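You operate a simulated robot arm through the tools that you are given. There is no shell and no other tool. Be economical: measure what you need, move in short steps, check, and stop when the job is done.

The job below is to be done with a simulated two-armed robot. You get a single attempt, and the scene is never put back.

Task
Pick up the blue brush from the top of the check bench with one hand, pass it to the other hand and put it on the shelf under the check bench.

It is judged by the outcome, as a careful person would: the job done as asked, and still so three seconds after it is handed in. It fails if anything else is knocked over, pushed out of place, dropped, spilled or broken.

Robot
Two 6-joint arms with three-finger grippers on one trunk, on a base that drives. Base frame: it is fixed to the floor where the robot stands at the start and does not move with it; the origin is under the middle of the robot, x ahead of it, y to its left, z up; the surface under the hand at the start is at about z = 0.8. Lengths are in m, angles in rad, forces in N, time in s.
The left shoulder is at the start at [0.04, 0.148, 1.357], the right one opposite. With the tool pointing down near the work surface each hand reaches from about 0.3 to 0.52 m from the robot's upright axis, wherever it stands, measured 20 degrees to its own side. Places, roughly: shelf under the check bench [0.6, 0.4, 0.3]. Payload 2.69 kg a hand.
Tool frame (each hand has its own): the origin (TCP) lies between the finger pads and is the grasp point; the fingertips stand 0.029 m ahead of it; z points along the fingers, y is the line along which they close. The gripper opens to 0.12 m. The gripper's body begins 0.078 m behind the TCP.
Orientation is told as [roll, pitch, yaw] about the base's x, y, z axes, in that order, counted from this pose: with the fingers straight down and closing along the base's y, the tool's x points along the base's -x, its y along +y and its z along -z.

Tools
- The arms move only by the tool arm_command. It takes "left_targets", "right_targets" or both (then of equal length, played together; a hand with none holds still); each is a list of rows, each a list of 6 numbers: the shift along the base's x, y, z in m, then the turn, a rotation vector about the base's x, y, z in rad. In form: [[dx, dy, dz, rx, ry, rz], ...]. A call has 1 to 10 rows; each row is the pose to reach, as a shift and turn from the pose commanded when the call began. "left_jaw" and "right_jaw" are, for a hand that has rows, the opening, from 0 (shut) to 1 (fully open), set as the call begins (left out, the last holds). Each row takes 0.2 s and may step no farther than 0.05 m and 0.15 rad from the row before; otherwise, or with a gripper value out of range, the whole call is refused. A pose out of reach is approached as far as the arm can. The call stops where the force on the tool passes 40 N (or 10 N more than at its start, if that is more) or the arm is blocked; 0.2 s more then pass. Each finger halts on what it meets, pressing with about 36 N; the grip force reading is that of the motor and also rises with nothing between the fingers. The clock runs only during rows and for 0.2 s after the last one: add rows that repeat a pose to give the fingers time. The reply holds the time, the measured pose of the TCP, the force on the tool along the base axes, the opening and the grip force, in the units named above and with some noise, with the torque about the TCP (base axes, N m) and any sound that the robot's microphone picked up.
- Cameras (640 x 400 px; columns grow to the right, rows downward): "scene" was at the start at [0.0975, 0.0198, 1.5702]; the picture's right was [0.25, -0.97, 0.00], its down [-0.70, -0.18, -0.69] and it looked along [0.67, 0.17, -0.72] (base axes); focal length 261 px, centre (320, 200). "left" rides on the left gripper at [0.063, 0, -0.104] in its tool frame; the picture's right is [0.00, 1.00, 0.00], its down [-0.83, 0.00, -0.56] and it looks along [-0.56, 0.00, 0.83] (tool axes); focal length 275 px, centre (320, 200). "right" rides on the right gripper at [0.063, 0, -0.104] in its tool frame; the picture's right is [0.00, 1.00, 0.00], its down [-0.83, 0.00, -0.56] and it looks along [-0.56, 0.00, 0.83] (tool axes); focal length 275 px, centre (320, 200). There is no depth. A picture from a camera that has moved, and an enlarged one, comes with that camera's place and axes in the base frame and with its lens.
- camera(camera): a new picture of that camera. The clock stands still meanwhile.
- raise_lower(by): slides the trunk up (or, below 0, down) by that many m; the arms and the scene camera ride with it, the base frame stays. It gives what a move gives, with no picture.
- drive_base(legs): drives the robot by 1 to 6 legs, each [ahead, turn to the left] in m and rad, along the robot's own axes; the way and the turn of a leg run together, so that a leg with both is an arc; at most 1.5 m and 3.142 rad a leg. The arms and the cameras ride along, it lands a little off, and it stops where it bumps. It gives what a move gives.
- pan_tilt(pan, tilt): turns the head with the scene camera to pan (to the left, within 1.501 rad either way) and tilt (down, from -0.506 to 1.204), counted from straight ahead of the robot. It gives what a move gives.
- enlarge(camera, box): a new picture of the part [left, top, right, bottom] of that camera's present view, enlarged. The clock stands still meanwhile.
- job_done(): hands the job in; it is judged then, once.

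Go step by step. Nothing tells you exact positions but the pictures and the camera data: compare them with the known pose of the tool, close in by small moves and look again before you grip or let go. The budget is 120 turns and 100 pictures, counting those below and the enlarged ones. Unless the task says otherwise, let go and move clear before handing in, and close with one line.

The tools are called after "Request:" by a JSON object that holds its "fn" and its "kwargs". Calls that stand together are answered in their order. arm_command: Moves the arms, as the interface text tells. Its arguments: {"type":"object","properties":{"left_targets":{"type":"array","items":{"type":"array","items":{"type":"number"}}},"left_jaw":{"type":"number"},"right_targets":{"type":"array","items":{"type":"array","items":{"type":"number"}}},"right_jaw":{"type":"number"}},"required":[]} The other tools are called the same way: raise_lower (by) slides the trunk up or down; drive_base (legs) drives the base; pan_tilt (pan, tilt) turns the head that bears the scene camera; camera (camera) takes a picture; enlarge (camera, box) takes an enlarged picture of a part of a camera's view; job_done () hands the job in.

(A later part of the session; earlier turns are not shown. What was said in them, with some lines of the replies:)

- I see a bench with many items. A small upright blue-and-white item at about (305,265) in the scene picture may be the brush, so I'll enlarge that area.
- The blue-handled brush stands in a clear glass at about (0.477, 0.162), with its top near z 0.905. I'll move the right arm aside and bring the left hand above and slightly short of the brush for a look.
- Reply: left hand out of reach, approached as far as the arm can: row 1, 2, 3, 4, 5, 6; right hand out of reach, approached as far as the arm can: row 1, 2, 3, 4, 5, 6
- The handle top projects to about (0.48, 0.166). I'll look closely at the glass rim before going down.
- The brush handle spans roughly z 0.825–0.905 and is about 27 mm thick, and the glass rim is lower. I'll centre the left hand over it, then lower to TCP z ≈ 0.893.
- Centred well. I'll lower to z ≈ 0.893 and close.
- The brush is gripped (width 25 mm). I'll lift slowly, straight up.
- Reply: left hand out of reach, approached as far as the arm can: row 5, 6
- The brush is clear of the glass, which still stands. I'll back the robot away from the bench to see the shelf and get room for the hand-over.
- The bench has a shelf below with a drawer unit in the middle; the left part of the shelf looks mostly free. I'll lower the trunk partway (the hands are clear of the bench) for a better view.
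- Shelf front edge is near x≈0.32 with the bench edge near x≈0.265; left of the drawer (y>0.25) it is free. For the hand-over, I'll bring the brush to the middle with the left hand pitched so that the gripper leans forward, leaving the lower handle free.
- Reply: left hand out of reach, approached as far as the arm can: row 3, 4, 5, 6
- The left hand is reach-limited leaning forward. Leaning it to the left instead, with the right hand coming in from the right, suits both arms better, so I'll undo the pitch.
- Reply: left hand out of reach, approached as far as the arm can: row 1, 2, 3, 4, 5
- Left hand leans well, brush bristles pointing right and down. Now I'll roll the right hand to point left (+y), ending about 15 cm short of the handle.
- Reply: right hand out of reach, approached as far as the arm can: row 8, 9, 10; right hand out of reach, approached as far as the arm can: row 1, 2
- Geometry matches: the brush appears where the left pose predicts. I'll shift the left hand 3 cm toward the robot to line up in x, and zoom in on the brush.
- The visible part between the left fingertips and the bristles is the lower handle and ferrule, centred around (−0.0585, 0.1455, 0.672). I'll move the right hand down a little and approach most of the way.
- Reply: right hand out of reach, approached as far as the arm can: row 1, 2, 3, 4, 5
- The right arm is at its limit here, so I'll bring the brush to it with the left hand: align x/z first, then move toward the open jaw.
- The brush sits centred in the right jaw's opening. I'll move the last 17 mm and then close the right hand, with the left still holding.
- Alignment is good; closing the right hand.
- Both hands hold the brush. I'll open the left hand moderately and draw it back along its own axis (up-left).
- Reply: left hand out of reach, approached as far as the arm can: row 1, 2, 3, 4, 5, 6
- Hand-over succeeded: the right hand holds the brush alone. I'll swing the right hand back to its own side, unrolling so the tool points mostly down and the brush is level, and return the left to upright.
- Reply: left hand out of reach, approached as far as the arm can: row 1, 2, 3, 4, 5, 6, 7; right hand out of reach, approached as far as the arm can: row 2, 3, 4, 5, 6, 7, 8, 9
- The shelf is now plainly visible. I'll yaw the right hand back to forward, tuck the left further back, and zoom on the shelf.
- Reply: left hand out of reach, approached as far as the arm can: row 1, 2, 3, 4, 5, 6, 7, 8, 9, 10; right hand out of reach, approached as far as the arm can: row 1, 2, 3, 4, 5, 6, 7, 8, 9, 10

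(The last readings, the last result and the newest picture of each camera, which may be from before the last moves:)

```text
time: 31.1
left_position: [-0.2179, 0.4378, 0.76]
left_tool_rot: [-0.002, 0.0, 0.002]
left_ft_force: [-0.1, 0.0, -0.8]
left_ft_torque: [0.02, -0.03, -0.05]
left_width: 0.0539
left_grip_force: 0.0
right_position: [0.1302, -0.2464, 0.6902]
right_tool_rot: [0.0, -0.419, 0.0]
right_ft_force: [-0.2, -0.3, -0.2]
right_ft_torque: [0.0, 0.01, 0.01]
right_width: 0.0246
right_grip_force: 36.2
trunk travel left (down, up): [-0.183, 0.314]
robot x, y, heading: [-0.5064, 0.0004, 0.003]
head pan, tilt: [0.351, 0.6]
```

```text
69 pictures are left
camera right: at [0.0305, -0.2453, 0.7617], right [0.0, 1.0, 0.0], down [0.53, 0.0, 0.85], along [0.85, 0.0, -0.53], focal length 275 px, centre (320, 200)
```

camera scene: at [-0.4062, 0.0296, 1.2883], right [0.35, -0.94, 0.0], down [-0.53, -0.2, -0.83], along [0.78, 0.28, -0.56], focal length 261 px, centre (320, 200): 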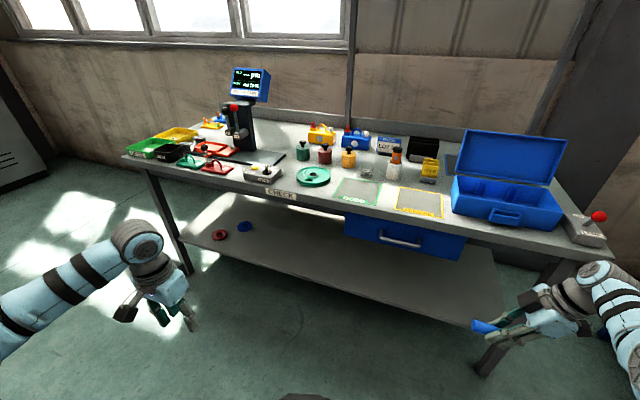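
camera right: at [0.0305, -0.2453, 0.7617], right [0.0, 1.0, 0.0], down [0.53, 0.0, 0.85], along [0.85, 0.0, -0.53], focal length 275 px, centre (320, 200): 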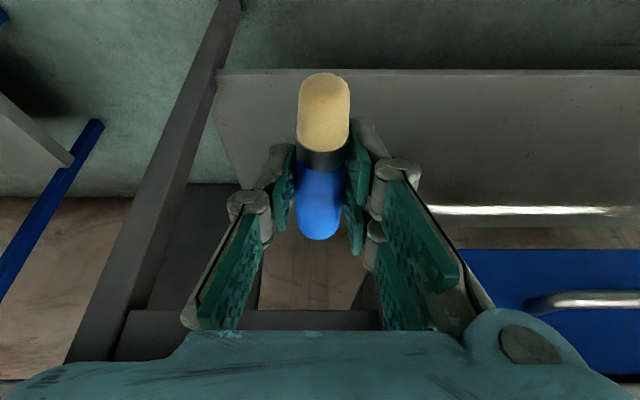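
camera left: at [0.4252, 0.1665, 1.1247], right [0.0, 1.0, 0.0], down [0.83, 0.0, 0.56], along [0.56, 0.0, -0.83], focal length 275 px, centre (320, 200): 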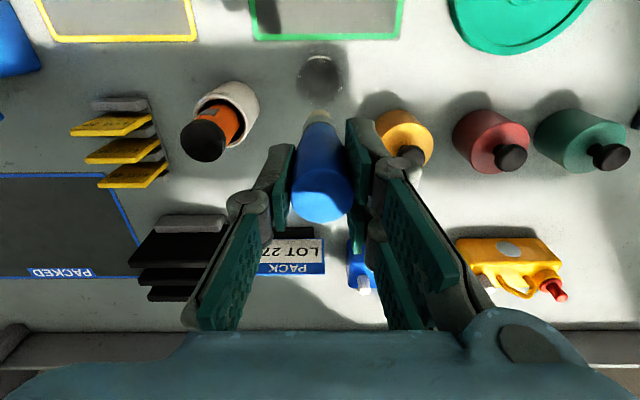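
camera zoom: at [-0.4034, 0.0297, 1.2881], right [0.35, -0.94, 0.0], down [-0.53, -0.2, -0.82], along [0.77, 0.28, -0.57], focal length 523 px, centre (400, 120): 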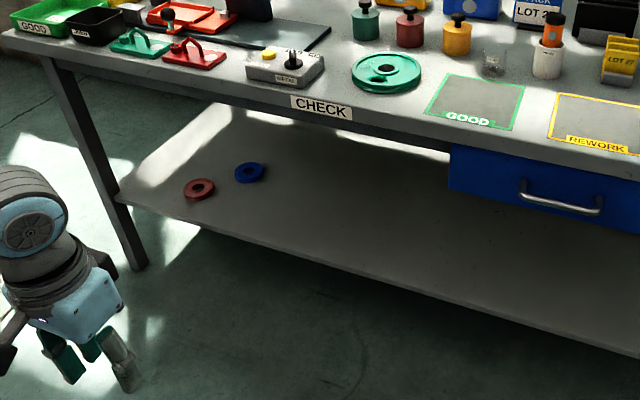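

The brush is nicely held and roughly level, and the shelf front edge is at about x 0.31–0.33. Next I'll tuck the left arm to the side by going outward first, then back.

Request:
{"fn": "arm_command", "kwargs": {"left_targets": [[0, 0.04, 0, 0, 0, 0], [0, 0.08, 0, 0, 0, 0], [-0.03, 0.11, 0, 0, 0, 0], [-0.07, 0.13, 0, 0, 0, 0], [-0.11, 0.14, 0, 0, 0, 0], [-0.15, 0.15, 0, 0, 0, 0], [-0.18, 0.15, 0, 0, 0, 0], [-0.18, 0.15, 0, 0, 0, 0]], "left_jaw": 0}}

Request:
{"fn": "arm_command", "kwargs": {"right_targets": [[0, 0.02, -0.03, 0, 0, 0], [-0.01, 0.03, -0.06, 0, 0, 0], [-0.02, 0.04, -0.09, 0, 0, 0], [-0.03, 0.04, -0.12, 0, 0, 0], [-0.04, 0.04, -0.15, 0, 0, 0], [-0.04, 0.04, -0.15, 0, 0, 0]]}}

Request:
{"fn": "pan_tilt", "kwargs": {"pan": -0.1, "tilt": 0.75}}

Request:
{"fn": "camera", "kwargs": {"camera": "scene"}}

```text
time: 32.9
left_position: [-0.2144, 0.5173, 0.7453]
left_tool_rot: [0.001, 0.0, 0.001]
left_ft_force: [-1.1, 0.1, -0.6]
left_ft_torque: [-0.02, 0.05, 0.01]
left_width: 0.0
left_grip_force: 28.6
left hand out of reach, approached as far as the arm can: row 1, 2, 3, 4, 5, 6, 7, 8
right_position: [0.1294, -0.2462, 0.6906]
right_tool_rot: [-0.001, -0.419, 0.002]
right_ft_force: [0.0, -0.2, -0.6]
right_ft_torque: [0.0, -0.01, 0.04]
right_width: 0.0244
right_grip_force: 35.8
trunk travel left (down, up): [-0.183, 0.314]
robot x, y, heading: [-0.5072, 0.0006, -0.002]
head pan, tilt: [0.351, 0.6]
```

```text
time: 34.3
left_position: [-0.2147, 0.5177, 0.7453]
left_tool_rot: [0.001, 0.0, 0.002]
left_ft_force: [0.0, 0.4, 1.1]
left_ft_torque: [0.02, 0.01, -0.02]
left_width: 0.0
left_grip_force: 28.4
right_position: [0.0679, -0.2058, 0.5606]
right_tool_rot: [-0.002, -0.42, 0.003]
right_ft_force: [0.7, 0.2, -0.3]
right_ft_torque: [-0.02, 0.01, 0.03]
right_width: 0.0244
right_grip_force: 36.4
right hand out of reach, approached as far as the arm can: row 1, 2, 3, 4, 5, 6
trunk travel left (down, up): [-0.183, 0.314]
robot x, y, heading: [-0.5072, -0.0001, 0.006]
head pan, tilt: [0.351, 0.6]
```

```text
time: 35.2
left_position: [-0.2146, 0.5177, 0.746]
left_tool_rot: [0.0, 0.001, 0.004]
left_ft_force: [0.9, 1.2, 0.5]
left_ft_torque: [-0.01, 0.02, 0.0]
left_width: 0.0
left_grip_force: 28.5
right_position: [0.0682, -0.2085, 0.5598]
right_tool_rot: [-0.001, -0.419, 0.002]
right_ft_force: [-0.5, -0.5, -0.7]
right_ft_torque: [0.0, 0.01, -0.01]
right_width: 0.0242
right_grip_force: 36.1
trunk travel left (down, up): [-0.183, 0.314]
robot x, y, heading: [-0.5064, 0.0024, 0.001]
head pan, tilt: [-0.099, 0.75]
```

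```text
68 pictures are left
camera scene: at [-0.4039, -0.0087, 1.2752], right [-0.1, -1.0, 0.0], down [-0.68, 0.07, -0.73], along [0.73, -0.07, -0.68], focal length 261 px, centre (320, 200)
```

scene: 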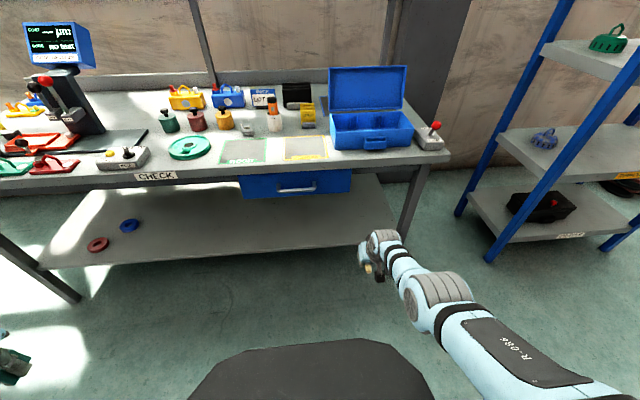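

The right arm is near full stretch, which suits reaching under the bench. Before driving sideways I'll lower the trunk fully and look left for obstacles.

Request:
{"fn": "raise_lower", "kwargs": {"by": -0.183}}

Request:
{"fn": "pan_tilt", "kwargs": {"pan": 1.5, "tilt": 0.5}}

Request:
{"fn": "camera", "kwargs": {"camera": "scene"}}

Request:
{"fn": "camera", "kwargs": {"camera": "right"}}

```text
time: 37.3
left_position: [-0.2154, 0.518, 0.5624]
left_tool_rot: [0.0, 0.0, 0.0]
left_ft_force: [-0.4, 0.5, -0.6]
left_ft_torque: [-0.01, -0.01, -0.02]
left_width: 0.0
left_grip_force: 28.8
right_position: [0.0688, -0.2065, 0.3785]
right_tool_rot: [0.0, -0.42, 0.001]
right_ft_force: [-0.1, 0.1, -0.5]
right_ft_torque: [0.01, 0.02, -0.02]
right_width: 0.024
right_grip_force: 36.0
trunk travel left (down, up): [0.0, 0.497]
robot x, y, heading: [-0.5075, 0.0033, 0.006]
head pan, tilt: [-0.099, 0.75]
```

```text
time: 38.9
left_position: [-0.2161, 0.5175, 0.5618]
left_tool_rot: [0.001, 0.002, 0.002]
left_ft_force: [-0.2, 1.0, -0.9]
left_ft_torque: [0.01, -0.01, 0.02]
left_width: 0.0002
left_grip_force: 28.6
right_position: [0.0679, -0.2057, 0.3783]
right_tool_rot: [-0.002, -0.421, 0.002]
right_ft_force: [-0.8, 0.2, 0.3]
right_ft_torque: [0.02, -0.02, -0.01]
right_width: 0.0242
right_grip_force: 36.1
trunk travel left (down, up): [0.0, 0.497]
robot x, y, heading: [-0.5041, -0.001, 0.005]
head pan, tilt: [1.499, 0.499]
```

```text
67 pictures are left
camera scene: at [-0.48, 0.09, 1.1145], right [1.0, -0.07, 0.0], down [-0.03, -0.48, -0.88], along [0.06, 0.88, -0.48], focal length 261 px, centre (320, 200)
```

scene: 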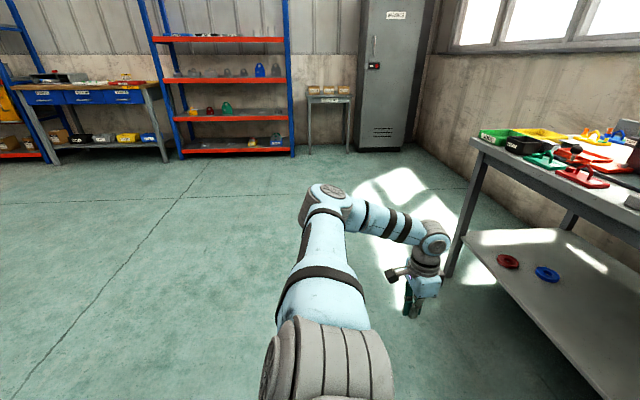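

```text
66 pictures are left
camera right: at [-0.0309, -0.2064, 0.4486], right [-0.01, 1.0, 0.0], down [0.53, 0.01, 0.85], along [0.85, 0.0, -0.53], focal length 275 px, centre (320, 200)
```

right: 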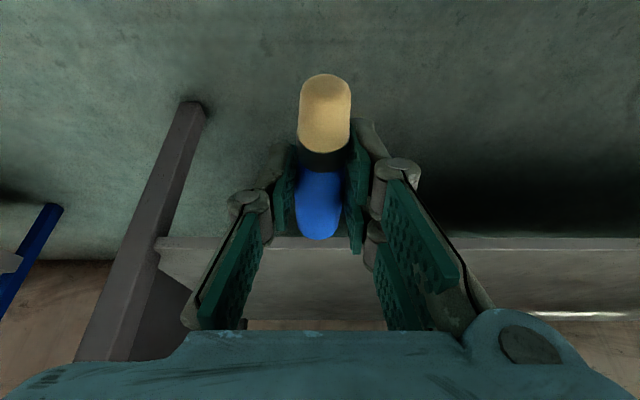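

The left side is clear, and triangulating gives the shelf top at z≈0.296 with its front edge at x≈0.345. I'll drive sideways 0.54 m to the left, staying clear of the bench.

Request:
{"fn": "drive_base", "kwargs": {"legs": [[0, 1.5708], [0.54, 0], [0, -1.5708]]}}

Request:
{"fn": "pan_tilt", "kwargs": {"pan": -0.2, "tilt": 0.6}}

Request:
{"fn": "camera", "kwargs": {"camera": "scene"}}

Request:
{"fn": "camera", "kwargs": {"camera": "right"}}

```text
time: 42.6
left_position: [-0.9301, 0.3738, 0.5408]
left_tool_rot: [-0.111, -0.013, 1.469]
left_ft_force: [-10.4, -4.2, 9.4]
left_ft_torque: [0.1, -0.57, -0.01]
left_width: 0.0
left_grip_force: 28.6
right_position: [-0.2049, 0.5365, 0.3764]
right_tool_rot: [0.012, -0.426, 1.402]
right_ft_force: [3.0, -1.4, -2.1]
right_ft_torque: [0.17, 0.24, 0.1]
right_width: 0.0239
right_grip_force: 35.8
trunk travel left (down, up): [0.0, 0.497]
robot x, y, heading: [-0.5049, 0.0018, 1.386]
head pan, tilt: [1.499, 0.499]
stopped in leg 1: the force on the tool passed its limit at 162 N (the readings are from after the stop); the commanded pose is now the measured one
```

```text
time: 44.3
left_position: [-0.9302, 0.3739, 0.5412]
left_tool_rot: [-0.119, -0.021, 1.472]
left_ft_force: [-0.5, 0.2, 0.3]
left_ft_torque: [0.0, -0.02, -0.02]
left_width: 0.0
left_grip_force: 28.2
right_position: [-0.2055, 0.5372, 0.3763]
right_tool_rot: [0.013, -0.425, 1.403]
right_ft_force: [0.3, -0.2, -0.7]
right_ft_torque: [-0.02, 0.01, 0.0]
right_width: 0.024
right_grip_force: 35.8
trunk travel left (down, up): [0.0, 0.497]
robot x, y, heading: [-0.5012, -0.0004, 1.387]
head pan, tilt: [-0.201, 0.6]
```

```text
65 pictures are left
camera scene: at [-0.4482, 0.1047, 1.1047], right [0.93, -0.37, -0.02], down [-0.23, -0.53, -0.82], along [0.3, 0.76, -0.57], focal length 261 px, centre (320, 200)
```

scene: 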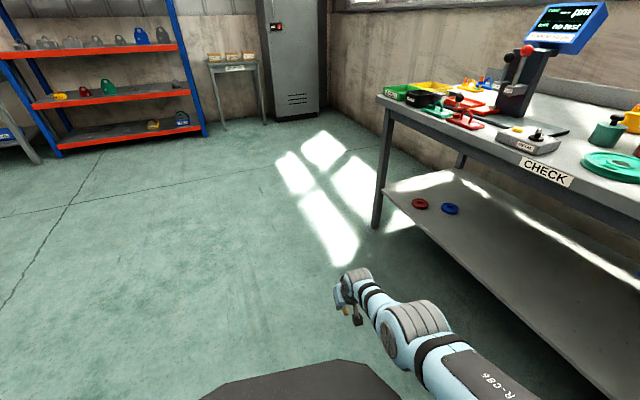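

```text
64 pictures are left
camera right: at [-0.2204, 0.4388, 0.4469], right [-0.99, 0.16, 0.01], down [0.09, 0.52, 0.85], along [0.13, 0.84, -0.53], focal length 275 px, centre (320, 200)
```

right: 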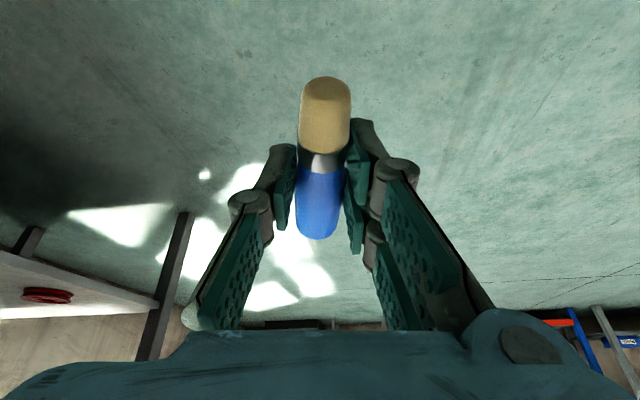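

The left hand bumped something behind at about (−0.95, 0.37). I'll look there before anything else.

Request:
{"fn": "pan_tilt", "kwargs": {"pan": 1.4, "tilt": 0.6}}

Request:
{"fn": "camera", "kwargs": {"camera": "scene"}}

Request:
{"fn": "camera", "kwargs": {"camera": "left"}}

```text
time: 46.0
left_position: [-0.9306, 0.3738, 0.5401]
left_tool_rot: [-0.124, -0.022, 1.473]
left_ft_force: [0.4, 0.7, -0.5]
left_ft_torque: [-0.01, 0.02, -0.04]
left_width: 0.0001
left_grip_force: 28.2
right_position: [-0.2063, 0.5375, 0.3766]
right_tool_rot: [0.013, -0.426, 1.401]
right_ft_force: [-0.6, 0.8, -0.4]
right_ft_torque: [0.0, 0.0, 0.0]
right_width: 0.0238
right_grip_force: 36.0
trunk travel left (down, up): [0.0, 0.497]
robot x, y, heading: [-0.505, 0.0003, 1.387]
head pan, tilt: [1.4, 0.6]
```

```text
63 pictures are left
camera scene: at [-0.5644, 0.0533, 1.1064], right [0.35, 0.94, -0.01], down [0.51, -0.2, -0.83], along [-0.78, 0.29, -0.55], focal length 261 px, centre (320, 200)
```

scene: 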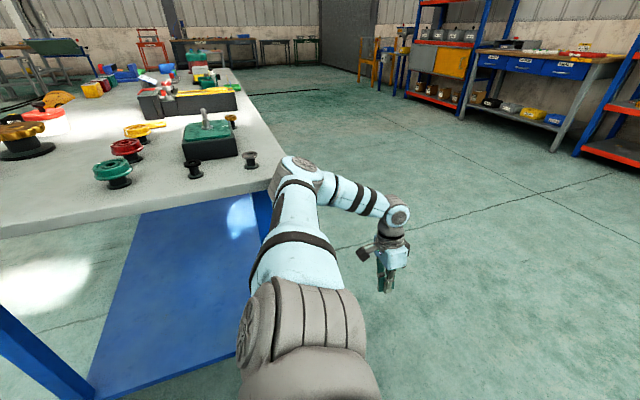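

```text
62 pictures are left
camera left: at [-0.9483, 0.31, 0.6425], right [-0.99, 0.1, -0.12], down [0.02, 0.82, 0.57], along [0.16, 0.56, -0.81], focal length 275 px, centre (320, 200)
```

left: 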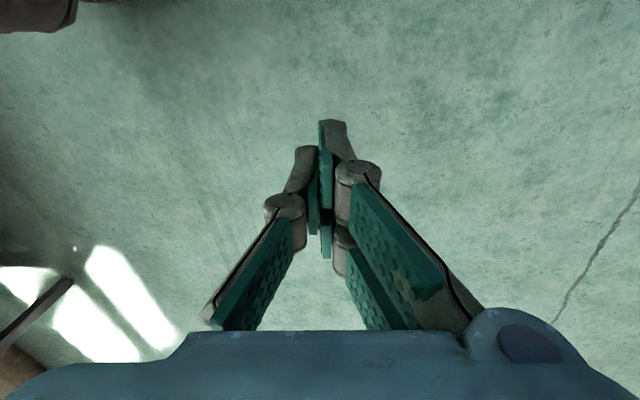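

There's a second bench behind the robot; my left elbow touched its corner, and everything on it still stands. I'll turn back slightly to the right to free it, then drive ahead, away from that corner.

Request:
{"fn": "drive_base", "kwargs": {"legs": [[0, -0.14]]}}

Request:
{"fn": "camera", "kwargs": {"camera": "scene"}}

```text
time: 47.0
left_position: [-0.8934, 0.4177, 0.534]
left_tool_rot: [-0.137, -0.026, 1.365]
left_ft_force: [0.3, -0.1, 0.5]
left_ft_torque: [-0.01, 0.04, 0.0]
left_width: 0.0002
left_grip_force: 28.5
right_position: [-0.1527, 0.5018, 0.3836]
right_tool_rot: [-0.003, -0.434, 1.296]
right_ft_force: [0.3, 0.0, -0.6]
right_ft_torque: [0.01, -0.04, -0.01]
right_width: 0.0238
right_grip_force: 36.5
trunk travel left (down, up): [0.0, 0.497]
robot x, y, heading: [-0.5027, 0.0053, 1.283]
head pan, tilt: [1.4, 0.6]
stopped in leg 1: the robot was blocked; the commanded pose is now the measured one
```

```text
61 pictures are left
camera scene: at [-0.5768, 0.0581, 1.1055], right [0.44, 0.9, 0.0], down [0.51, -0.25, -0.83], along [-0.74, 0.36, -0.56], focal length 261 px, centre (320, 200)
```

scene: 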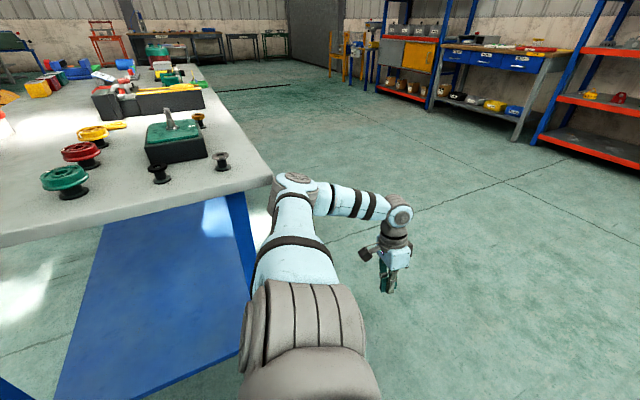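

Turning back got blocked partway. I'll look more closely at the elbow and the base before moving again.

Request:
{"fn": "enlarge", "kwargs": {"camera": "scene", "box": [180, 130, 340, 260]}}

Request:
{"fn": "pan_tilt", "kwargs": {"pan": 1.5, "tilt": 1.2}}

Request:
{"fn": "camera", "kwargs": {"camera": "scene"}}

```text
3.08 times, centred on (260, 195) of scene
camera zoom: at [-0.5768, 0.0581, 1.1055], right [0.44, 0.9, 0.0], down [0.51, -0.25, -0.83], along [-0.74, 0.36, -0.56], focal length 804 px, centre (505, 215)
```

zoom: 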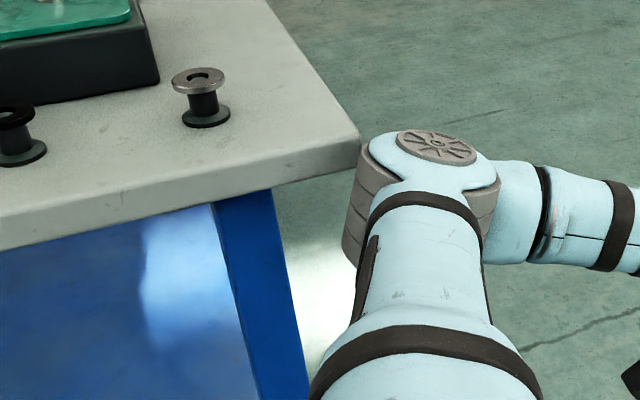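

```text
time: 48.0
left_position: [-0.8928, 0.4184, 0.5343]
left_tool_rot: [-0.136, -0.025, 1.366]
left_ft_force: [0.2, 0.4, 0.4]
left_ft_torque: [0.01, 0.01, -0.01]
left_width: 0.0001
left_grip_force: 28.8
right_position: [-0.1526, 0.5022, 0.3831]
right_tool_rot: [-0.004, -0.433, 1.297]
right_ft_force: [-0.3, 0.8, 0.1]
right_ft_torque: [-0.02, -0.02, 0.01]
right_width: 0.0242
right_grip_force: 36.2
trunk travel left (down, up): [0.0, 0.497]
robot x, y, heading: [-0.503, -0.0014, 1.283]
head pan, tilt: [1.499, 1.201]
```

```text
59 pictures are left
camera scene: at [-0.5502, 0.0385, 1.0609], right [0.35, 0.94, 0.0], down [0.87, -0.32, -0.36], along [-0.34, 0.13, -0.93], focal length 261 px, centre (320, 200)
```

scene: 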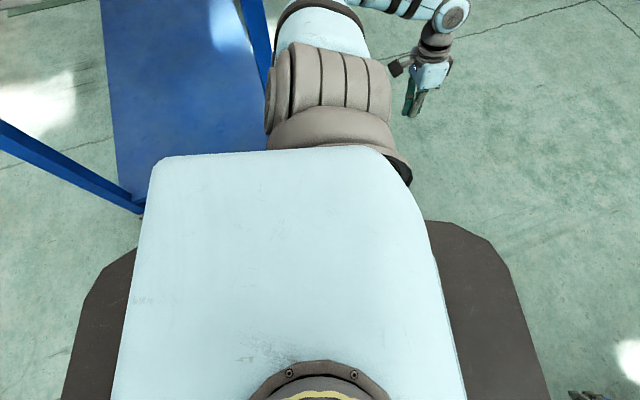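

The elbow is still beside the bench corner; driving ahead moves it directly away from it. I'll try a small step ahead.

Request:
{"fn": "drive_base", "kwargs": {"legs": [[0.1, 0]]}}

Request:
{"fn": "pan_tilt", "kwargs": {"pan": 1.5, "tilt": 0.7}}

Request:
{"fn": "camera", "kwargs": {"camera": "scene"}}

```text
time: 49.1
left_position: [-0.8674, 0.5118, 0.5359]
left_tool_rot: [-0.136, -0.028, 1.368]
left_ft_force: [0.0, 0.0, -0.7]
left_ft_torque: [-0.03, 0.0, 0.01]
left_width: 0.0003
left_grip_force: 28.7
right_position: [-0.1266, 0.5982, 0.3837]
right_tool_rot: [-0.004, -0.433, 1.299]
right_ft_force: [-0.1, 1.1, -0.4]
right_ft_torque: [-0.04, -0.02, 0.01]
right_width: 0.0238
right_grip_force: 36.5
trunk travel left (down, up): [0.0, 0.497]
robot x, y, heading: [-0.4757, 0.095, 1.289]
head pan, tilt: [1.499, 1.201]
```

```text
time: 50.0
left_position: [-0.8672, 0.5108, 0.5338]
left_tool_rot: [-0.134, -0.027, 1.369]
left_ft_force: [-0.5, 0.2, -0.2]
left_ft_torque: [0.01, -0.03, -0.03]
left_width: 0.0
left_grip_force: 28.1
right_position: [-0.126, 0.5981, 0.3844]
right_tool_rot: [-0.003, -0.435, 1.301]
right_ft_force: [0.6, -0.3, -1.0]
right_ft_torque: [0.02, -0.01, 0.0]
right_width: 0.0239
right_grip_force: 36.1
trunk travel left (down, up): [0.0, 0.497]
robot x, y, heading: [-0.4769, 0.0949, 1.288]
head pan, tilt: [1.499, 0.7]
```

```text
58 pictures are left
camera scene: at [-0.5498, 0.1435, 1.0967], right [0.35, 0.94, 0.0], down [0.61, -0.22, -0.76], along [-0.72, 0.26, -0.64], focal length 261 px, centre (320, 200)
```

scene: 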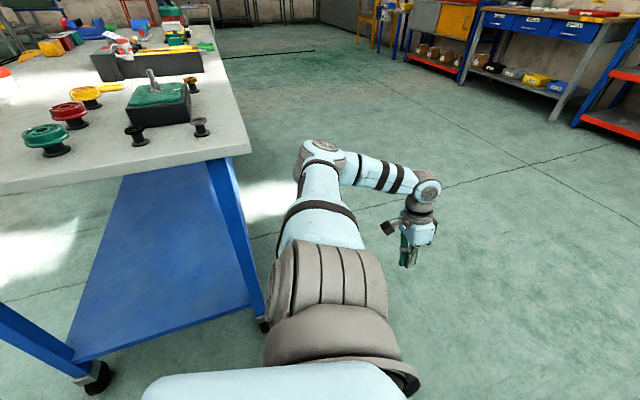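

Free now, with the rear bench standing square and its items upright. I'll continue ahead 0.43 m, then turn right to face the check bench.

Request:
{"fn": "drive_base", "kwargs": {"legs": [[0.43, 0]]}}

Request:
{"fn": "pan_tilt", "kwargs": {"pan": -0.7, "tilt": 0.7}}

Request:
{"fn": "camera", "kwargs": {"camera": "scene"}}

```text
time: 52.6
left_position: [-0.7502, 0.9175, 0.5348]
left_tool_rot: [-0.137, -0.027, 1.368]
left_ft_force: [0.0, -0.6, 0.0]
left_ft_torque: [0.01, 0.02, -0.01]
left_width: 0.0001
left_grip_force: 28.5
right_position: [-0.0103, 1.0046, 0.3841]
right_tool_rot: [-0.002, -0.434, 1.3]
right_ft_force: [0.7, 0.4, -1.3]
right_ft_torque: [-0.01, -0.02, -0.01]
right_width: 0.0241
right_grip_force: 36.2
trunk travel left (down, up): [0.0, 0.497]
robot x, y, heading: [-0.3585, 0.5028, 1.292]
head pan, tilt: [1.499, 0.7]
```

```text
time: 54.7
left_position: [-0.7502, 0.9162, 0.5343]
left_tool_rot: [-0.138, -0.026, 1.367]
left_ft_force: [-0.3, 0.5, 0.7]
left_ft_torque: [0.02, -0.02, 0.0]
left_width: 0.0002
left_grip_force: 28.3
right_position: [-0.0091, 1.0046, 0.3838]
right_tool_rot: [-0.003, -0.435, 1.301]
right_ft_force: [-0.2, -0.2, -0.1]
right_ft_torque: [-0.01, -0.01, 0.01]
right_width: 0.0236
right_grip_force: 35.9
trunk travel left (down, up): [0.0, 0.497]
robot x, y, heading: [-0.3575, 0.5041, 1.295]
head pan, tilt: [-0.7, 0.7]
```

```text
57 pictures are left
camera scene: at [-0.2823, 0.5674, 1.0968], right [0.56, -0.83, 0.0], down [-0.54, -0.36, -0.76], along [0.64, 0.43, -0.64], focal length 261 px, centre (320, 200)
```

scene: 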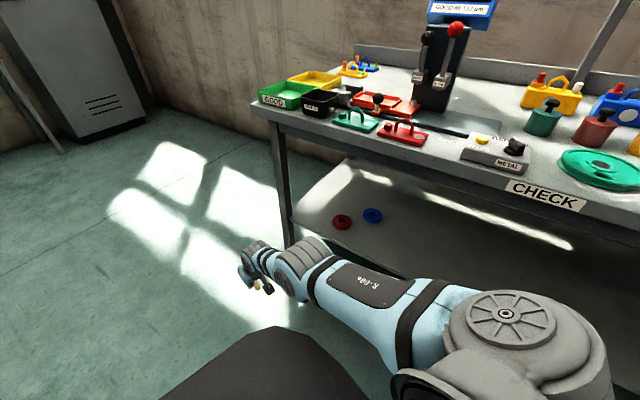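

The sweep path of the right hand stays in front of the shelf. I'll turn right to face the bench.

Request:
{"fn": "drive_base", "kwargs": {"legs": [[0, -0.7], [0, -0.595]]}}

Request:
{"fn": "pan_tilt", "kwargs": {"pan": -0.2, "tilt": 0.7}}

Request:
{"fn": "camera", "kwargs": {"camera": "scene"}}

Request:
{"fn": "camera", "kwargs": {"camera": "right"}}

```text
time: 58.6
left_position: [-0.0684, 0.9929, 0.5344]
left_tool_rot: [-0.139, -0.027, 0.082]
left_ft_force: [-0.2, -0.7, 0.5]
left_ft_torque: [0.02, 0.02, 0.01]
left_width: 0.0
left_grip_force: 28.5
right_position: [0.2239, 0.3065, 0.3852]
right_tool_rot: [-0.003, -0.436, 0.013]
right_ft_force: [0.1, 0.4, 0.2]
right_ft_torque: [-0.02, 0.01, 0.02]
right_width: 0.0238
right_grip_force: 35.8
trunk travel left (down, up): [0.0, 0.497]
robot x, y, heading: [-0.3594, 0.5045, -0.0]
head pan, tilt: [-0.7, 0.7]
```

```text
time: 59.5
left_position: [-0.0682, 0.9945, 0.5348]
left_tool_rot: [-0.139, -0.027, 0.08]
left_ft_force: [0.3, 0.1, -0.2]
left_ft_torque: [-0.01, 0.0, -0.02]
left_width: 0.0001
left_grip_force: 28.6
right_position: [0.2215, 0.3064, 0.3845]
right_tool_rot: [-0.004, -0.437, 0.012]
right_ft_force: [-0.3, -0.8, 0.9]
right_ft_torque: [0.0, 0.02, 0.03]
right_width: 0.024
right_grip_force: 35.7
trunk travel left (down, up): [0.0, 0.497]
robot x, y, heading: [-0.3589, 0.5016, 0.002]
head pan, tilt: [-0.201, 0.7]
```

```text
56 pictures are left
camera scene: at [-0.2548, 0.484, 1.0968], right [-0.2, -0.98, 0.0], down [-0.63, 0.13, -0.76], along [0.75, -0.15, -0.64], focal length 261 px, centre (320, 200)
```

scene: 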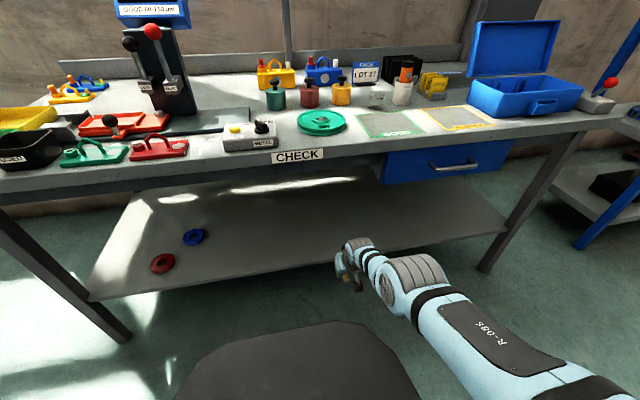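

```text
55 pictures are left
camera right: at [0.1225, 0.3063, 0.4538], right [-0.02, 1.0, 0.0], down [0.52, 0.01, 0.86], along [0.86, 0.01, -0.52], focal length 275 px, centre (320, 200)
```

right: 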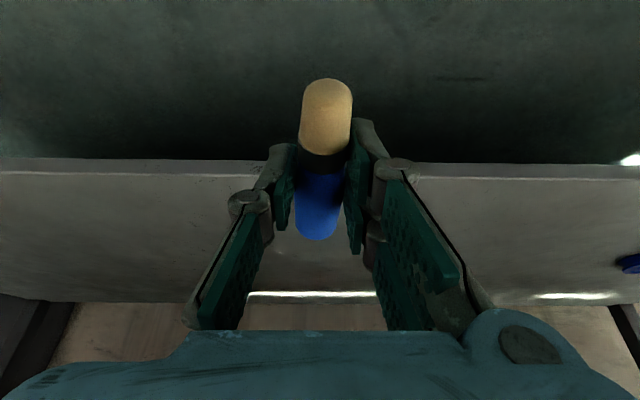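

Everything lines up: the shelf edge is at x≈0.335, the brush is centred ahead, and the arm is below the bench top. I'll drive in partway and check.

Request:
{"fn": "drive_base", "kwargs": {"legs": [[0.12, 0]]}}

Request:
{"fn": "camera", "kwargs": {"camera": "scene"}}

Request:
{"fn": "camera", "kwargs": {"camera": "right"}}

```text
time: 60.8
left_position: [0.0532, 0.995, 0.5351]
left_tool_rot: [-0.136, -0.026, 0.081]
left_ft_force: [0.6, -0.4, -0.9]
left_ft_torque: [0.01, 0.03, 0.02]
left_width: 0.0002
left_grip_force: 28.4
right_position: [0.3428, 0.3078, 0.3838]
right_tool_rot: [-0.003, -0.435, 0.014]
right_ft_force: [0.0, -1.0, -0.3]
right_ft_torque: [-0.03, 0.01, -0.02]
right_width: 0.0238
right_grip_force: 35.9
trunk travel left (down, up): [0.0, 0.497]
robot x, y, heading: [-0.2377, 0.5012, 0.003]
head pan, tilt: [-0.201, 0.7]
```

```text
54 pictures are left
camera scene: at [-0.1332, 0.4843, 1.0967], right [-0.2, -0.98, 0.0], down [-0.63, 0.13, -0.76], along [0.75, -0.15, -0.65], focal length 261 px, centre (320, 200)
```

scene: 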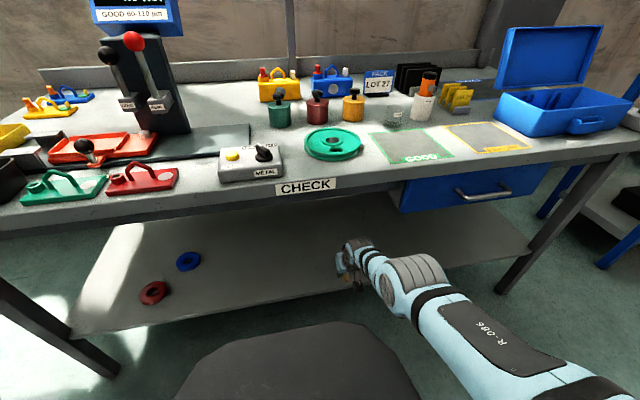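

```text
53 pictures are left
camera right: at [0.2435, 0.3067, 0.4533], right [-0.02, 1.0, 0.0], down [0.52, 0.01, 0.85], along [0.85, 0.01, -0.52], focal length 275 px, centre (320, 200)
```

right: 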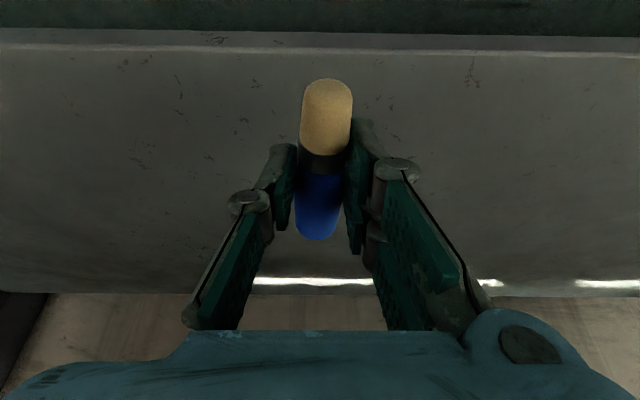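

Clearances look good. I'll drive in another 0.09 m.

Request:
{"fn": "drive_base", "kwargs": {"legs": [[0.09, 0]]}}

Request:
{"fn": "camera", "kwargs": {"camera": "scene"}}

Request:
{"fn": "camera", "kwargs": {"camera": "right"}}

```text
time: 61.9
left_position: [0.1428, 0.9956, 0.534]
left_tool_rot: [-0.137, -0.028, 0.079]
left_ft_force: [-0.2, 0.3, -0.1]
left_ft_torque: [0.0, 0.01, 0.0]
left_width: 0.0001
left_grip_force: 28.4
right_position: [0.4339, 0.3067, 0.383]
right_tool_rot: [-0.003, -0.434, 0.012]
right_ft_force: [-0.1, 0.2, -0.6]
right_ft_torque: [-0.01, -0.01, 0.01]
right_width: 0.0239
right_grip_force: 36.0
trunk travel left (down, up): [0.0, 0.497]
robot x, y, heading: [-0.1479, 0.5035, 0.004]
head pan, tilt: [-0.201, 0.7]
```

```text
52 pictures are left
camera scene: at [-0.0435, 0.4845, 1.0967], right [-0.2, -0.98, 0.0], down [-0.63, 0.13, -0.76], along [0.75, -0.15, -0.65], focal length 261 px, centre (320, 200)
```

scene: 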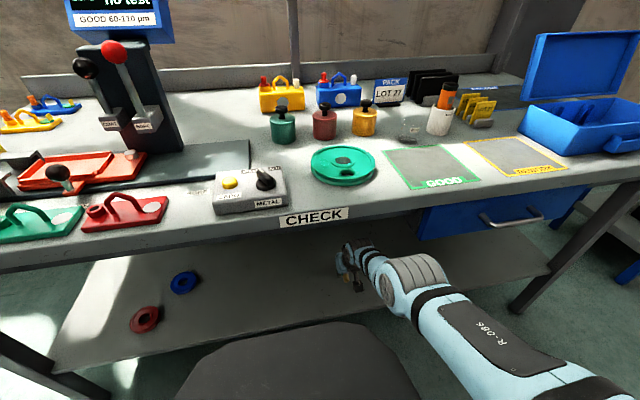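

```text
51 pictures are left
camera right: at [0.3332, 0.307, 0.4533], right [-0.02, 1.0, 0.0], down [0.52, 0.01, 0.85], along [0.85, 0.01, -0.52], focal length 275 px, centre (320, 200)
```

right: 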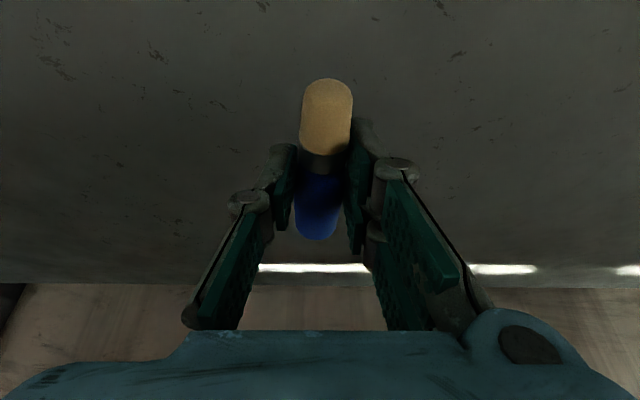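

Over the shelf with about 6 cm to go. I'll lower gently in steps, allowing the hand to come back slightly as the arm is near full stretch.

Request:
{"fn": "arm_command", "kwargs": {"right_targets": [[-0.005, 0, -0.012, 0, 0, 0], [-0.01, 0, -0.024, 0, 0, 0], [-0.015, 0, -0.036, 0, 0, 0], [-0.018, 0, -0.046, 0, 0, 0], [-0.018, 0, -0.046, 0, 0, 0]]}}

Request:
{"fn": "camera", "kwargs": {"camera": "right"}}

```text
time: 63.0
left_position: [0.1415, 0.9942, 0.5349]
left_tool_rot: [-0.139, -0.027, 0.081]
left_ft_force: [-1.1, -0.1, 0.5]
left_ft_torque: [0.0, -0.02, -0.03]
left_width: 0.0
left_grip_force: 28.4
right_position: [0.4058, 0.308, 0.346]
right_tool_rot: [-0.004, -0.437, 0.014]
right_ft_force: [0.0, -0.5, 0.1]
right_ft_torque: [-0.01, 0.04, -0.02]
right_width: 0.0239
right_grip_force: 36.2
right hand out of reach, approached as far as the arm can: row 2, 3, 4, 5
trunk travel left (down, up): [0.0, 0.497]
robot x, y, heading: [-0.1477, 0.5033, -0.0]
head pan, tilt: [-0.201, 0.7]
```

```text
50 pictures are left
camera right: at [0.3058, 0.308, 0.4148], right [-0.02, 1.0, 0.0], down [0.52, 0.01, 0.86], along [0.86, 0.01, -0.52], focal length 275 px, centre (320, 200)
```

right: 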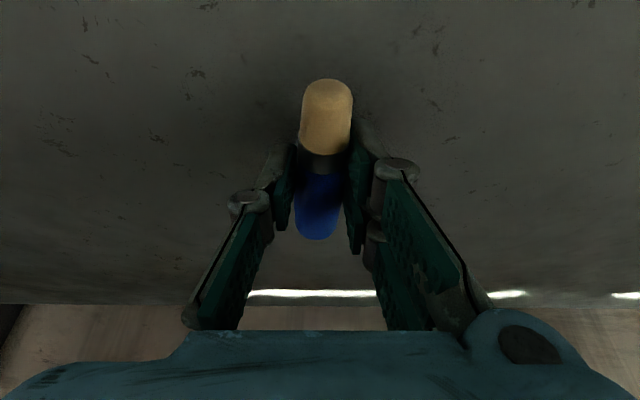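

Lowering pulls the hand back due to reach, so I'll drive in another 5 cm before the last descent.

Request:
{"fn": "drive_base", "kwargs": {"legs": [[0.055, 0]]}}

Request:
{"fn": "arm_command", "kwargs": {"right_targets": [[-0.008, 0, -0.008, 0, 0, 0], [-0.016, 0, -0.016, 0, 0, 0], [-0.016, 0, -0.016, 0, 0, 0]]}}

Request:
{"fn": "camera", "kwargs": {"camera": "right"}}

Request:
{"fn": "camera", "kwargs": {"camera": "scene"}}

```text
time: 64.0
left_position: [0.197, 0.9954, 0.5342]
left_tool_rot: [-0.138, -0.026, 0.08]
left_ft_force: [-0.3, 0.9, -0.5]
left_ft_torque: [-0.01, 0.0, -0.01]
left_width: 0.0
left_grip_force: 28.6
right_position: [0.4634, 0.3085, 0.3443]
right_tool_rot: [-0.005, -0.435, 0.014]
right_ft_force: [-0.1, -0.9, -1.3]
right_ft_torque: [0.0, 0.01, 0.03]
right_width: 0.024
right_grip_force: 36.2
trunk travel left (down, up): [0.0, 0.497]
robot x, y, heading: [-0.0905, 0.5025, 0.007]
head pan, tilt: [-0.201, 0.7]
```

```text
time: 64.8
left_position: [0.1962, 0.9954, 0.536]
left_tool_rot: [-0.14, -0.031, 0.082]
left_ft_force: [-0.1, 0.3, 0.3]
left_ft_torque: [0.01, 0.02, 0.0]
left_width: 0.0
left_grip_force: 28.0
right_position: [0.4516, 0.309, 0.3343]
right_tool_rot: [-0.006, -0.452, 0.015]
right_ft_force: [16.4, -2.8, 32.5]
right_ft_torque: [0.44, -0.3, -0.16]
right_width: 0.0239
right_grip_force: 36.2
trunk travel left (down, up): [0.0, 0.497]
robot x, y, heading: [-0.0906, 0.5001, 0.008]
head pan, tilt: [-0.201, 0.7]
```

```text
49 pictures are left
camera right: at [0.3494, 0.3087, 0.4026], right [-0.02, 1.0, -0.01], down [0.5, 0.01, 0.86], along [0.86, 0.01, -0.51], focal length 275 px, centre (320, 200)
```

right: 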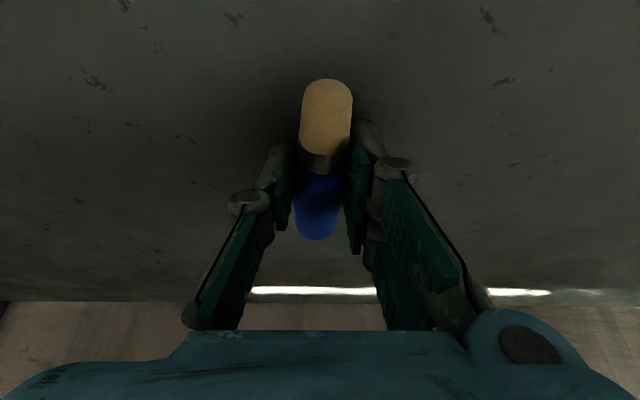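

```text
48 pictures are left
camera scene: at [0.0075, 0.486, 1.0974], right [-0.2, -0.98, 0.0], down [-0.63, 0.13, -0.77], along [0.75, -0.15, -0.64], focal length 261 px, centre (320, 200)
```

scene: 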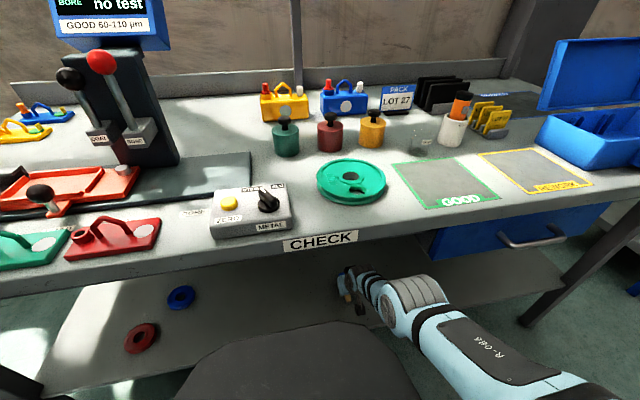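

The fingertips touch the shelf (32 N), with the brush a few mm above it. I'll ease up about 4 mm and open the right hand.

Request:
{"fn": "arm_command", "kwargs": {"right_targets": [[0.001, 0, 0.006, 0, 0, 0], [0.001, 0, 0.006, 0, 0, 0]]}}

Request:
{"fn": "arm_command", "kwargs": {"right_targets": [[0, 0, 0, 0, 0, 0], [0, 0, 0, 0, 0, 0], [0, 0, 0, 0, 0, 0]], "right_jaw": 0.6}}

Request:
{"fn": "camera", "kwargs": {"camera": "right"}}

```text
time: 65.4
left_position: [0.197, 0.9952, 0.5342]
left_tool_rot: [-0.136, -0.028, 0.081]
left_ft_force: [-1.1, 0.7, 0.2]
left_ft_torque: [-0.01, 0.0, 0.05]
left_width: 0.0003
left_grip_force: 28.0
right_position: [0.449, 0.3104, 0.3339]
right_tool_rot: [-0.004, -0.44, 0.014]
right_ft_force: [9.0, -0.2, 23.7]
right_ft_torque: [0.34, -0.15, -0.17]
right_width: 0.0243
right_grip_force: 35.7
right hand out of reach, approached as far as the arm can: row 1, 2
trunk travel left (down, up): [0.0, 0.497]
robot x, y, heading: [-0.094, 0.503, 0.002]
head pan, tilt: [-0.201, 0.7]
```

```text
time: 66.2
left_position: [0.1965, 0.9953, 0.5341]
left_tool_rot: [-0.137, -0.028, 0.08]
left_ft_force: [0.7, 0.9, -0.4]
left_ft_torque: [-0.03, 0.0, -0.01]
left_width: 0.0
left_grip_force: 28.8
right_position: [0.4491, 0.309, 0.333]
right_tool_rot: [-0.004, -0.435, 0.015]
right_ft_force: [-0.9, -1.2, 1.7]
right_ft_torque: [0.06, 0.12, 0.06]
right_width: 0.0725
right_grip_force: 0.5
trunk travel left (down, up): [0.0, 0.497]
robot x, y, heading: [-0.0922, 0.5045, 0.004]
head pan, tilt: [-0.201, 0.7]
```

```text
47 pictures are left
camera right: at [0.3488, 0.3084, 0.4018], right [-0.02, 1.0, 0.0], down [0.52, 0.01, 0.85], along [0.85, 0.01, -0.52], focal length 275 px, centre (320, 200)
```

right: 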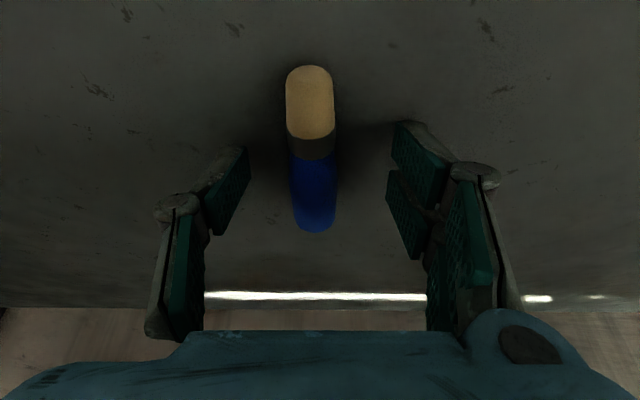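

The brush is lying on the shelf, about 7 cm inside the edge. I'll lift the hand straight up, then check.

Request:
{"fn": "arm_command", "kwargs": {"right_targets": [[0, 0, 0.02, 0, 0, 0], [0, 0, 0.04, 0, 0, 0], [0, 0, 0.06, 0, 0, 0], [0, 0, 0.07, 0, 0, 0], [0, 0, 0.07, 0, 0, 0]]}}

Request:
{"fn": "camera", "kwargs": {"camera": "right"}}

```text
time: 67.4
left_position: [0.1975, 0.9954, 0.5344]
left_tool_rot: [-0.137, -0.027, 0.082]
left_ft_force: [-0.2, -0.4, -0.2]
left_ft_torque: [0.02, 0.02, -0.01]
left_width: 0.0001
left_grip_force: 27.7
right_position: [0.4863, 0.3097, 0.3831]
right_tool_rot: [-0.004, -0.435, 0.015]
right_ft_force: [0.2, -0.8, 0.2]
right_ft_torque: [-0.01, 0.0, -0.02]
right_width: 0.0719
right_grip_force: 0.1
right hand out of reach, approached as far as the arm can: row 1, 2, 3, 4, 5
trunk travel left (down, up): [0.0, 0.497]
robot x, y, heading: [-0.0886, 0.5049, 0.006]
head pan, tilt: [-0.201, 0.7]
```

```text
46 pictures are left
camera right: at [0.3865, 0.3092, 0.4519], right [-0.02, 1.0, 0.0], down [0.52, 0.01, 0.85], along [0.85, 0.01, -0.52], focal length 275 px, centre (320, 200)
```

right: 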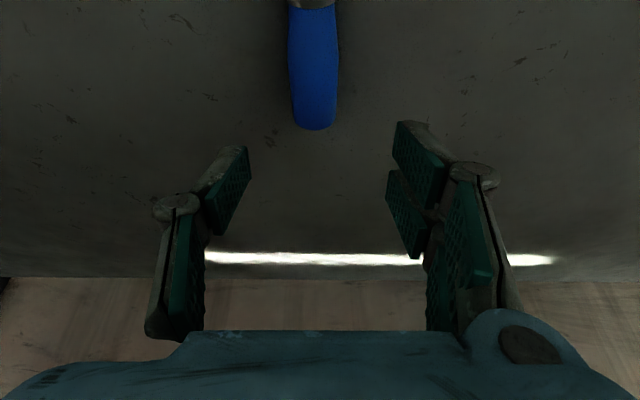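

The brush stays put and the fingers are clear above it. I'll reverse out 0.3 m and verify.

Request:
{"fn": "drive_base", "kwargs": {"legs": [[-0.3, 0]]}}

Request:
{"fn": "pan_tilt", "kwargs": {"pan": -0.2, "tilt": 0.6}}

Request:
{"fn": "camera", "kwargs": {"camera": "right"}}

Request:
{"fn": "camera", "kwargs": {"camera": "scene"}}

```text
time: 69.5
left_position: [-0.104, 0.9941, 0.5351]
left_tool_rot: [-0.138, -0.026, 0.079]
left_ft_force: [-0.6, 0.9, -0.7]
left_ft_torque: [0.0, -0.03, -0.01]
left_width: 0.0
left_grip_force: 28.1
right_position: [0.1849, 0.3094, 0.3829]
right_tool_rot: [-0.005, -0.435, 0.012]
right_ft_force: [0.6, 0.7, -0.8]
right_ft_torque: [0.02, -0.01, 0.0]
right_width: 0.072
right_grip_force: 0.1
trunk travel left (down, up): [0.0, 0.497]
robot x, y, heading: [-0.3928, 0.5003, 0.004]
head pan, tilt: [-0.201, 0.7]
```

```text
time: 70.1
left_position: [-0.1047, 0.9932, 0.5346]
left_tool_rot: [-0.137, -0.025, 0.082]
left_ft_force: [-0.4, 0.1, 0.0]
left_ft_torque: [-0.02, -0.04, -0.02]
left_width: 0.0
left_grip_force: 28.7
right_position: [0.1851, 0.3087, 0.3835]
right_tool_rot: [-0.003, -0.433, 0.011]
right_ft_force: [0.1, 0.4, -0.1]
right_ft_torque: [0.02, 0.0, 0.01]
right_width: 0.0716
right_grip_force: 0.0
trunk travel left (down, up): [0.0, 0.497]
robot x, y, heading: [-0.3952, 0.5042, -0.004]
head pan, tilt: [-0.201, 0.6]
```

```text
45 pictures are left
camera right: at [0.0845, 0.3079, 0.4518], right [-0.02, 1.0, 0.0], down [0.52, 0.01, 0.85], along [0.85, 0.01, -0.52], focal length 275 px, centre (320, 200)
```

right: 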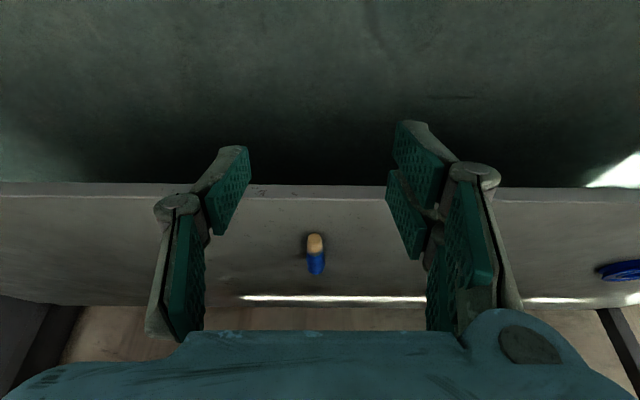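

```text
44 pictures are left
camera scene: at [-0.2875, 0.4833, 1.1054], right [-0.2, -0.98, 0.0], down [-0.55, 0.11, -0.82], along [0.81, -0.16, -0.57], focal length 261 px, centre (320, 200)
```

scene: 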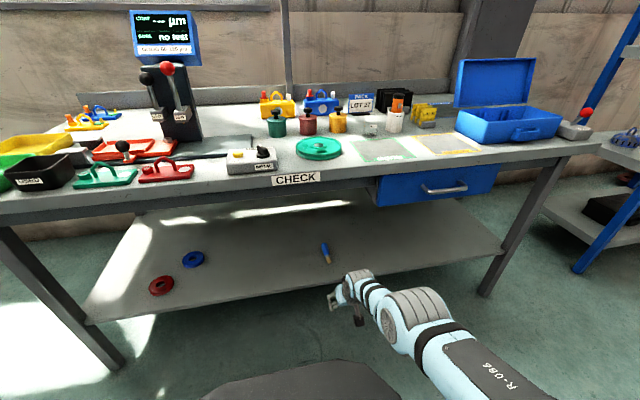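

The brush lies at rest on the shelf under the check bench, both hands are clear, and everything on the check bench looks as it was. I'm handing in.

Request:
{"fn": "job_done", "kwargs": {}}

```text
The job is handed in.
```

The blue brush was lifted with the left hand, passed to the right hand and laid on the shelf under the check bench. On the way, the left elbow hit the corner of the bench behind hard (162 N). What I could see on that bench stayed upright, but it's on castors and I had no earlier picture to rule out a small shift.
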